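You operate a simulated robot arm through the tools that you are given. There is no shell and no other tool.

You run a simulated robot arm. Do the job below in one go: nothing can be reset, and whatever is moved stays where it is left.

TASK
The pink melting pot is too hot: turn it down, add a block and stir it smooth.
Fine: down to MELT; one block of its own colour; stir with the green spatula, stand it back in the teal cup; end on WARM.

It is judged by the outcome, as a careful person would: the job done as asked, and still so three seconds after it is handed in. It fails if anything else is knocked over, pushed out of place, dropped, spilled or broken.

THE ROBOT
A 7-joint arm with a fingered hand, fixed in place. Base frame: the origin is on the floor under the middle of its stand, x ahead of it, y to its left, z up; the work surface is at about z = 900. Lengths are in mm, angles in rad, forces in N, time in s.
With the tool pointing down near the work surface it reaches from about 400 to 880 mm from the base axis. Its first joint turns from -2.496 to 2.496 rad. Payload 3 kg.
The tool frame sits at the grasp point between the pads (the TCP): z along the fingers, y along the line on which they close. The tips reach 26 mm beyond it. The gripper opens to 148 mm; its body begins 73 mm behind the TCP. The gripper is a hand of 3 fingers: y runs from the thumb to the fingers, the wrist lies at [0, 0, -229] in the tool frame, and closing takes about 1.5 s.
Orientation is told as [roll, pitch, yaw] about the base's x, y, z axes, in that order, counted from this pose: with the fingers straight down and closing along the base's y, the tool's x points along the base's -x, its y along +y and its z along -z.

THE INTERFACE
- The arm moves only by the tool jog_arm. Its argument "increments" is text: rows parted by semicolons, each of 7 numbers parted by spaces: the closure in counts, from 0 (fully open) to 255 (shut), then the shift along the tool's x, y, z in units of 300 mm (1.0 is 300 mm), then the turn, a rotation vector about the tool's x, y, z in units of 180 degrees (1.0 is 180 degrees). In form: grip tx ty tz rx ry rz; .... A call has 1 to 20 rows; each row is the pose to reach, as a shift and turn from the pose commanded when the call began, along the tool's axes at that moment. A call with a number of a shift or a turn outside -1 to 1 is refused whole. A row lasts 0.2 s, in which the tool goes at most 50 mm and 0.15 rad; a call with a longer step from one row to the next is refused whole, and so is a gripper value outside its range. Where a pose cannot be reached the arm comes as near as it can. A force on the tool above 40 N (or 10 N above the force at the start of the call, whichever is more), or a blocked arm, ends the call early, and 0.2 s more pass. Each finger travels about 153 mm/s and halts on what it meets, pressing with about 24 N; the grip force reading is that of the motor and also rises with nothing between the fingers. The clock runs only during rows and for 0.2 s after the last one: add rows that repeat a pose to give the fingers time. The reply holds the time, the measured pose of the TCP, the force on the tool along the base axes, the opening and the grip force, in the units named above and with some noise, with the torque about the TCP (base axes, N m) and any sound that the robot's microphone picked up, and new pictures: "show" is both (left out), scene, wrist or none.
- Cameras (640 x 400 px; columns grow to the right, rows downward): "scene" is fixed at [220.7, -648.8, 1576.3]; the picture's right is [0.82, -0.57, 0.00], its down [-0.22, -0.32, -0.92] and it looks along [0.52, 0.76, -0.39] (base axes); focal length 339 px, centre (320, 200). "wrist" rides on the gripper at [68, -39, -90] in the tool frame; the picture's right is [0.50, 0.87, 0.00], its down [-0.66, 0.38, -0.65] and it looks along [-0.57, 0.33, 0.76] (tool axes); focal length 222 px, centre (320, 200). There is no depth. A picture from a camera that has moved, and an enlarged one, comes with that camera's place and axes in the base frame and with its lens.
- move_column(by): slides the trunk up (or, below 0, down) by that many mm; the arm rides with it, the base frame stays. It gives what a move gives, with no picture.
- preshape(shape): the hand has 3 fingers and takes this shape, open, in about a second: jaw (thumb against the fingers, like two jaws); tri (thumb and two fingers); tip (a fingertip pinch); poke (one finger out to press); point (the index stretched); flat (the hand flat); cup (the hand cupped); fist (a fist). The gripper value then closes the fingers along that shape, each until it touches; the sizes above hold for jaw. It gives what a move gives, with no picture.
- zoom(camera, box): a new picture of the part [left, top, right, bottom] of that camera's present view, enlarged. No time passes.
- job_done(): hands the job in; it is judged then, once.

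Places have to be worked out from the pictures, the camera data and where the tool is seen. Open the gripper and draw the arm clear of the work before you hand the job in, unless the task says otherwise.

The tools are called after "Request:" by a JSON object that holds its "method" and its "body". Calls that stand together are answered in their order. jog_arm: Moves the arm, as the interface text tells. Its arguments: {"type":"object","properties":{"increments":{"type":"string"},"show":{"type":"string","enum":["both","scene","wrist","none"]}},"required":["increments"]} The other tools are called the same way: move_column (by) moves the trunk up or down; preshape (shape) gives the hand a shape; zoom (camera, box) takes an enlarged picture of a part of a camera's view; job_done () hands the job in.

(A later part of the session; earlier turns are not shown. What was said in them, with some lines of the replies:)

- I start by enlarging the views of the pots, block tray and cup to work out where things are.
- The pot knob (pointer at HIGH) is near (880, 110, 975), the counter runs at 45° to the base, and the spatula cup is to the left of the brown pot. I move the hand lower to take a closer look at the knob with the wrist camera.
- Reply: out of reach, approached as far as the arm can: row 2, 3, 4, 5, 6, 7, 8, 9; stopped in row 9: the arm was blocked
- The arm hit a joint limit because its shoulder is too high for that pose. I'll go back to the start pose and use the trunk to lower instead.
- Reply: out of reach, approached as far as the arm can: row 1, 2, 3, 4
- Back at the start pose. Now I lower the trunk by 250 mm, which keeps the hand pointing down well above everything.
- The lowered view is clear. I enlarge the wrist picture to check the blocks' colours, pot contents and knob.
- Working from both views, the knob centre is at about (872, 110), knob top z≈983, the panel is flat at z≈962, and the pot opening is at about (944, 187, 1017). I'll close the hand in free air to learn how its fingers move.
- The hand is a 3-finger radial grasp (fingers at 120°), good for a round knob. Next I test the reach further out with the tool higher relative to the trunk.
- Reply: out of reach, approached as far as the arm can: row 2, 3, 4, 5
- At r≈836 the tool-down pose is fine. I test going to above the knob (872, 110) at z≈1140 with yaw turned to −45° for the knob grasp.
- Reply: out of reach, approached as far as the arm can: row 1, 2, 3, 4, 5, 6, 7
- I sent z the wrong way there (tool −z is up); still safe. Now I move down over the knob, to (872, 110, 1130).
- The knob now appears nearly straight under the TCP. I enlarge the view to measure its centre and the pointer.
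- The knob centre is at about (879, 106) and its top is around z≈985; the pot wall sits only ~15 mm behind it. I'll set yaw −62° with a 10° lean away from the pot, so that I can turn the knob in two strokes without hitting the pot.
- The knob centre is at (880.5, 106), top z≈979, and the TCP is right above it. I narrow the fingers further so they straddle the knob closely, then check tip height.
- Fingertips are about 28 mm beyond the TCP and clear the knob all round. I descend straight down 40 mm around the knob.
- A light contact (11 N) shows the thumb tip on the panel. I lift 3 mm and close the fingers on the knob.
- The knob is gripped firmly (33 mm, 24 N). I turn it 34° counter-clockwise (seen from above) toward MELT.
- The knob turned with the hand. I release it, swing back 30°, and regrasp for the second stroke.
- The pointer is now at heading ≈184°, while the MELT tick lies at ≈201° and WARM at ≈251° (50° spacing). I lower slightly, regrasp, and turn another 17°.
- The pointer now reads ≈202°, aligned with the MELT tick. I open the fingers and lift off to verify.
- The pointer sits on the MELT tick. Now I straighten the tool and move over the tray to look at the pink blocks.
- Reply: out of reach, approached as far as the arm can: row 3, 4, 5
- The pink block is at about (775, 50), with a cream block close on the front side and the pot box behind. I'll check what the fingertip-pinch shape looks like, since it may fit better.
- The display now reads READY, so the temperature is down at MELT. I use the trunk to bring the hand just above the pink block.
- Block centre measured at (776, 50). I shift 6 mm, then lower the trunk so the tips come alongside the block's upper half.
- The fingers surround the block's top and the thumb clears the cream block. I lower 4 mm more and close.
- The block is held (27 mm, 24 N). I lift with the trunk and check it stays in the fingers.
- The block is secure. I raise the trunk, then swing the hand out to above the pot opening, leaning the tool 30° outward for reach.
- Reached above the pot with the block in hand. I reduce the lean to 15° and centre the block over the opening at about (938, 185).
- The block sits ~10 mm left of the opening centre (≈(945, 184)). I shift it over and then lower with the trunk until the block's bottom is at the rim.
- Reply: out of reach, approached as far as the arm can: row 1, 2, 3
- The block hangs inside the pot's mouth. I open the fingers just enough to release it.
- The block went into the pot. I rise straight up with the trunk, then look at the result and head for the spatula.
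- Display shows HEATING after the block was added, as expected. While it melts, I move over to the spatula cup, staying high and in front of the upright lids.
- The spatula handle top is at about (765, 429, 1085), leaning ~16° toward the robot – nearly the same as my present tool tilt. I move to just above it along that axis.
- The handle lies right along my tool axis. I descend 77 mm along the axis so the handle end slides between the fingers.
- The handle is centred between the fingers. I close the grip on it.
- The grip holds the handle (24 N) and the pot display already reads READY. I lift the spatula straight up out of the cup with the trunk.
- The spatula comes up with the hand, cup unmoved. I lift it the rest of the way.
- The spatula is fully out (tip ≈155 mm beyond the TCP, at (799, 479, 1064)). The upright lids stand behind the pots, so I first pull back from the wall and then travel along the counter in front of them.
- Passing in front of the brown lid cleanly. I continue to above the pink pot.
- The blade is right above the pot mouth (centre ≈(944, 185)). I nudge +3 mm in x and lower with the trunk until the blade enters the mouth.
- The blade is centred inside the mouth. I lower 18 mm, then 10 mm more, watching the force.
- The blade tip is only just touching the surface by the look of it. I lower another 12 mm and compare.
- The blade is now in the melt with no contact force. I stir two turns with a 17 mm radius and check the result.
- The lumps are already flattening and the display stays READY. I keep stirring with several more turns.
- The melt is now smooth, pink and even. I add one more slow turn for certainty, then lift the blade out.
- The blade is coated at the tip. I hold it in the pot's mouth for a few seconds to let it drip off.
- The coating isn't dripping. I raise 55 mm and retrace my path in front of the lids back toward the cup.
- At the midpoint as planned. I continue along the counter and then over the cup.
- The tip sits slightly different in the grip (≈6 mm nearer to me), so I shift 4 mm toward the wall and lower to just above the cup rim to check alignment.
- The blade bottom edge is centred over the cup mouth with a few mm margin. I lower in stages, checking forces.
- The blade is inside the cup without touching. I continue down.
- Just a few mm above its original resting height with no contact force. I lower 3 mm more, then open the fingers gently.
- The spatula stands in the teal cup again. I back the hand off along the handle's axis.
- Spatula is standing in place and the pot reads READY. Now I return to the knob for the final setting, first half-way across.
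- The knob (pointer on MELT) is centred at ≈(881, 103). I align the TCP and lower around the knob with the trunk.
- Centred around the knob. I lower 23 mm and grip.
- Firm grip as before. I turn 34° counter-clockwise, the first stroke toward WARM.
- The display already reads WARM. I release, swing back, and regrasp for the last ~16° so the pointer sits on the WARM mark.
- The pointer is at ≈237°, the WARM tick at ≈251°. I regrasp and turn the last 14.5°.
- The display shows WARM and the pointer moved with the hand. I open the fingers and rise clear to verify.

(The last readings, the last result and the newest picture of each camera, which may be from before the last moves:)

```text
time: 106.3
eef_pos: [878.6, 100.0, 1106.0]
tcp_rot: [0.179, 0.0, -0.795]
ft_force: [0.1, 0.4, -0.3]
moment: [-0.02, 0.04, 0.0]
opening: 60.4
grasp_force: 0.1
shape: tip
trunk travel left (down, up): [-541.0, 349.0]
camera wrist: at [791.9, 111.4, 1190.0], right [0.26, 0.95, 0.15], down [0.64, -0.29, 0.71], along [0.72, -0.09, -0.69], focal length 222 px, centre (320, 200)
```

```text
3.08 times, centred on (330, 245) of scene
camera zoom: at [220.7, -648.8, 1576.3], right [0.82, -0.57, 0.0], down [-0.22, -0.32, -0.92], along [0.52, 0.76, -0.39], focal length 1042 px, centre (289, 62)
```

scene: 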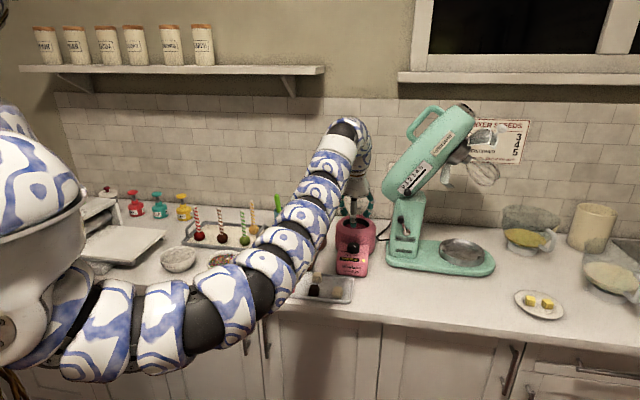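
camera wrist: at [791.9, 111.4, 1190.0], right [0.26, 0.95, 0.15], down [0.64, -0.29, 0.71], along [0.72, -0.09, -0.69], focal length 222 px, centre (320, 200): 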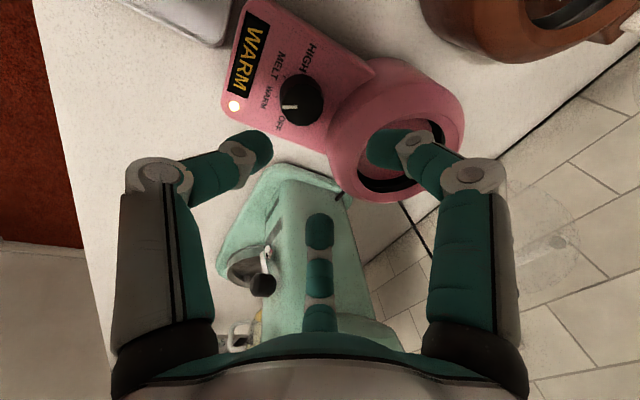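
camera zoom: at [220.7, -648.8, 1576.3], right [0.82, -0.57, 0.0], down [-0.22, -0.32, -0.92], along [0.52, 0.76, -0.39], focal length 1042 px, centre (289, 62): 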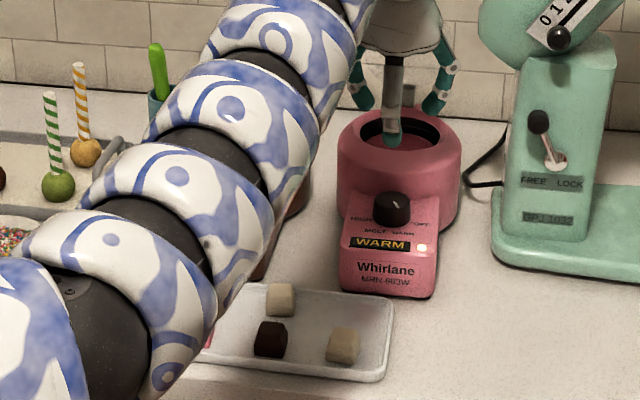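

The pointer sits on the WARM tick and the display reads WARM. I raise the arm well clear and open the hand.

Request:
{"method": "move_column", "body": {"by": 220}}

Request:
{"method": "jog_arm", "body": {"increments": "120 0 -0.08 0 0 0 0;90 0 -0.16 0 0 0 0;60 0 -0.24 0 0 0 0;30 0 -0.32 0 0 0 0;0 0 -0.32 0 0 0 0;0 0 -0.32 0 0 0 0"}}

Request:
{"method": "zoom", "body": {"camera": "scene", "box": [180, 170, 400, 310]}}

Request:
{"method": "zoom", "body": {"camera": "wrist", "box": [180, 0, 420, 180]}}

```text
time: 108.6
eef_pos: [877.3, 103.0, 1328.1]
tcp_rot: [0.175, 0.0, -0.797]
ft_force: [0.1, -0.4, -0.7]
moment: [-0.01, -0.02, 0.0]
opening: 60.6
grasp_force: 0.0
shape: tip
trunk travel left (down, up): [-761.0, 129.0]
```

```text
time: 110.0
eef_pos: [828.0, 53.1, 1316.1]
tcp_rot: [0.18, -0.001, -0.796]
ft_force: [0.6, 0.6, -0.3]
moment: [0.0, 0.0, -0.01]
opening: 147.7
grasp_force: 0.1
shape: tip
out of reach, approached as far as the arm can: row 4, 5, 6
trunk travel left (down, up): [-761.0, 129.0]
camera wrist: at [741.6, 62.1, 1399.0], right [0.26, 0.95, 0.15], down [0.64, -0.29, 0.71], along [0.72, -0.09, -0.69], focal length 222 px, centre (320, 200)
```

scene: 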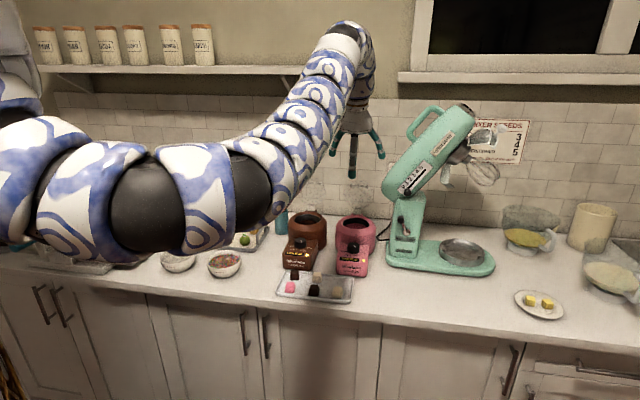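
wrist: 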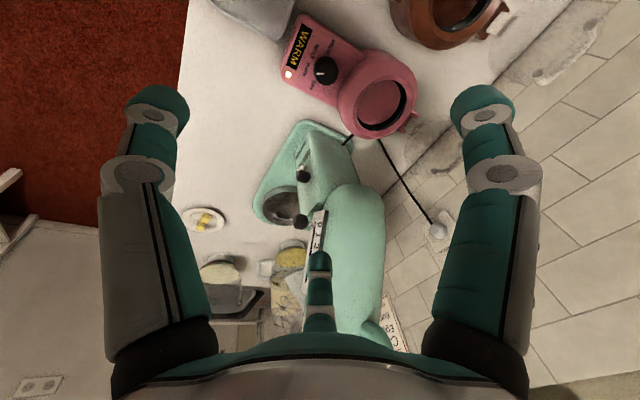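

```text
2.86 times, centred on (290, 240) of scene
camera zoom: at [220.7, -648.8, 1576.3], right [0.82, -0.57, 0.0], down [-0.22, -0.32, -0.92], along [0.52, 0.76, -0.39], focal length 968 px, centre (406, 86)
```

zoom: 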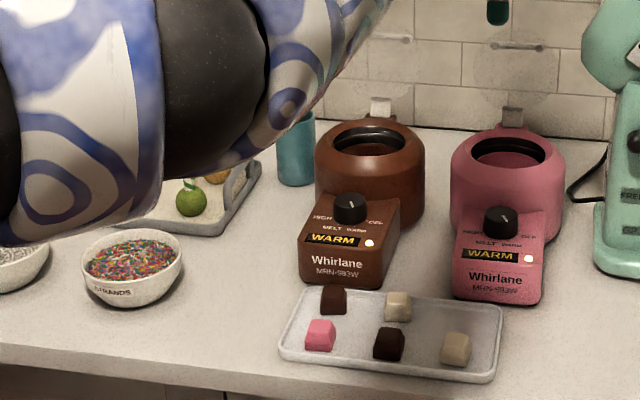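

```text
2.22 times, centred on (300, 90) of wrist
camera zoom: at [741.6, 62.1, 1399.0], right [0.26, 0.95, 0.15], down [0.64, -0.29, 0.71], along [0.72, -0.09, -0.69], focal length 494 px, centre (364, 444)
```

zoom: 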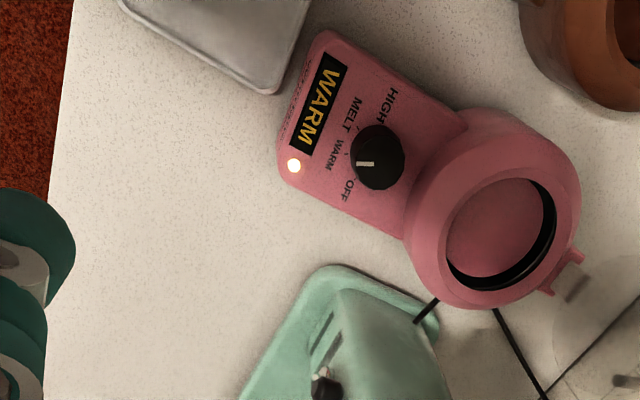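

Everything looks right; the arm just hides the spatula cup in this view. I raise the trunk further for a last check.

Request:
{"method": "move_column", "body": {"by": 110}}

Request:
{"method": "jog_arm", "body": {"increments": "0 0 0 0 0 0 0"}}

Request:
{"method": "zoom", "body": {"camera": "scene", "box": [180, 170, 400, 310]}}

```text
time: 111.4
eef_pos: [828.5, 52.9, 1426.0]
tcp_rot: [0.178, -0.001, -0.794]
ft_force: [0.1, 0.8, 1.2]
moment: [-0.05, 0.01, 0.01]
opening: 147.9
grasp_force: 0.0
shape: tip
trunk travel left (down, up): [-871.0, 19.0]
```

```text
time: 111.8
eef_pos: [827.0, 52.8, 1426.5]
tcp_rot: [0.178, 0.0, -0.794]
ft_force: [-0.2, 0.7, -0.3]
moment: [-0.02, 0.0, 0.01]
opening: 147.9
grasp_force: 0.0
shape: tip
trunk travel left (down, up): [-871.0, 19.0]
camera wrist: at [741.6, 62.1, 1509.0], right [0.26, 0.95, 0.15], down [0.64, -0.29, 0.71], along [0.72, -0.09, -0.69], focal length 222 px, centre (320, 200)
```

scene: 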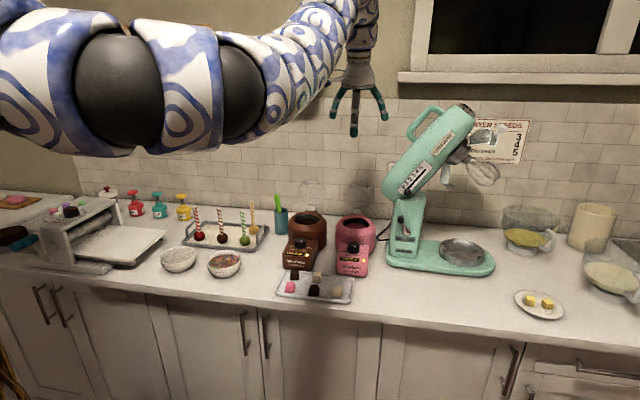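
wrist: 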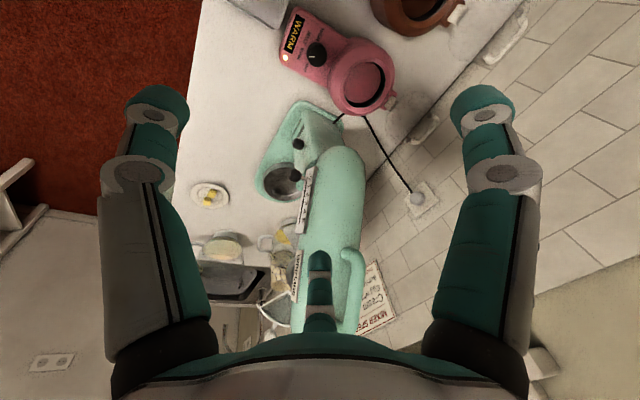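

```text
2.86 times, centred on (290, 240) of scene
camera zoom: at [220.7, -648.8, 1576.3], right [0.82, -0.57, 0.0], down [-0.22, -0.32, -0.92], along [0.52, 0.76, -0.39], focal length 968 px, centre (406, 86)
```

zoom: 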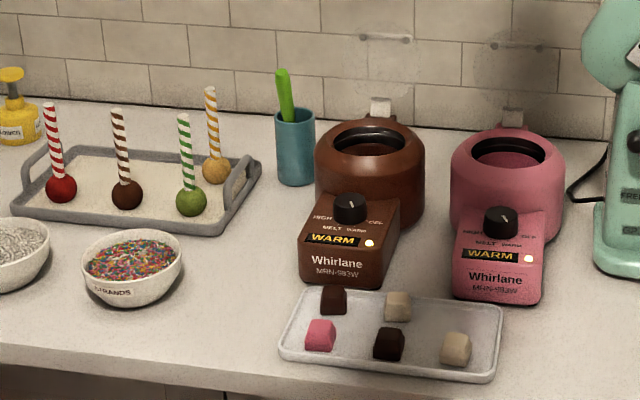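

The final view shows the pink pot on WARM with smooth contents and one pink block gone from the tray. The green spatula is standing in the teal cup, nothing else has moved, and the hand is open and clear, so I hand the job in.

Request:
{"method": "job_done", "body": {}}

```text
The job is handed in.
```

I turned the pink pot down, added a block, stirred the melt smooth and handed the job in. How it was judged hasn't come back.

- **Heat:** I turned the knob down to MELT, and the display went from TOO HOT to READY. It ended on WARM, and the display reads WARM.
- **Block:** I added one pink block from the tray. The display changed to HEATING and then back to READY.
- **Stirring:** I stirred with the green spatula until the melt looked smooth and evenly pink.
- **Spatula:** It is standing back in the teal cup. The tip still has a thin coat of melt on it, but I saw no drips.

In the last view nothing else had moved or fallen, and the brown pot still read WARM. The hand is open and clear of the counter.
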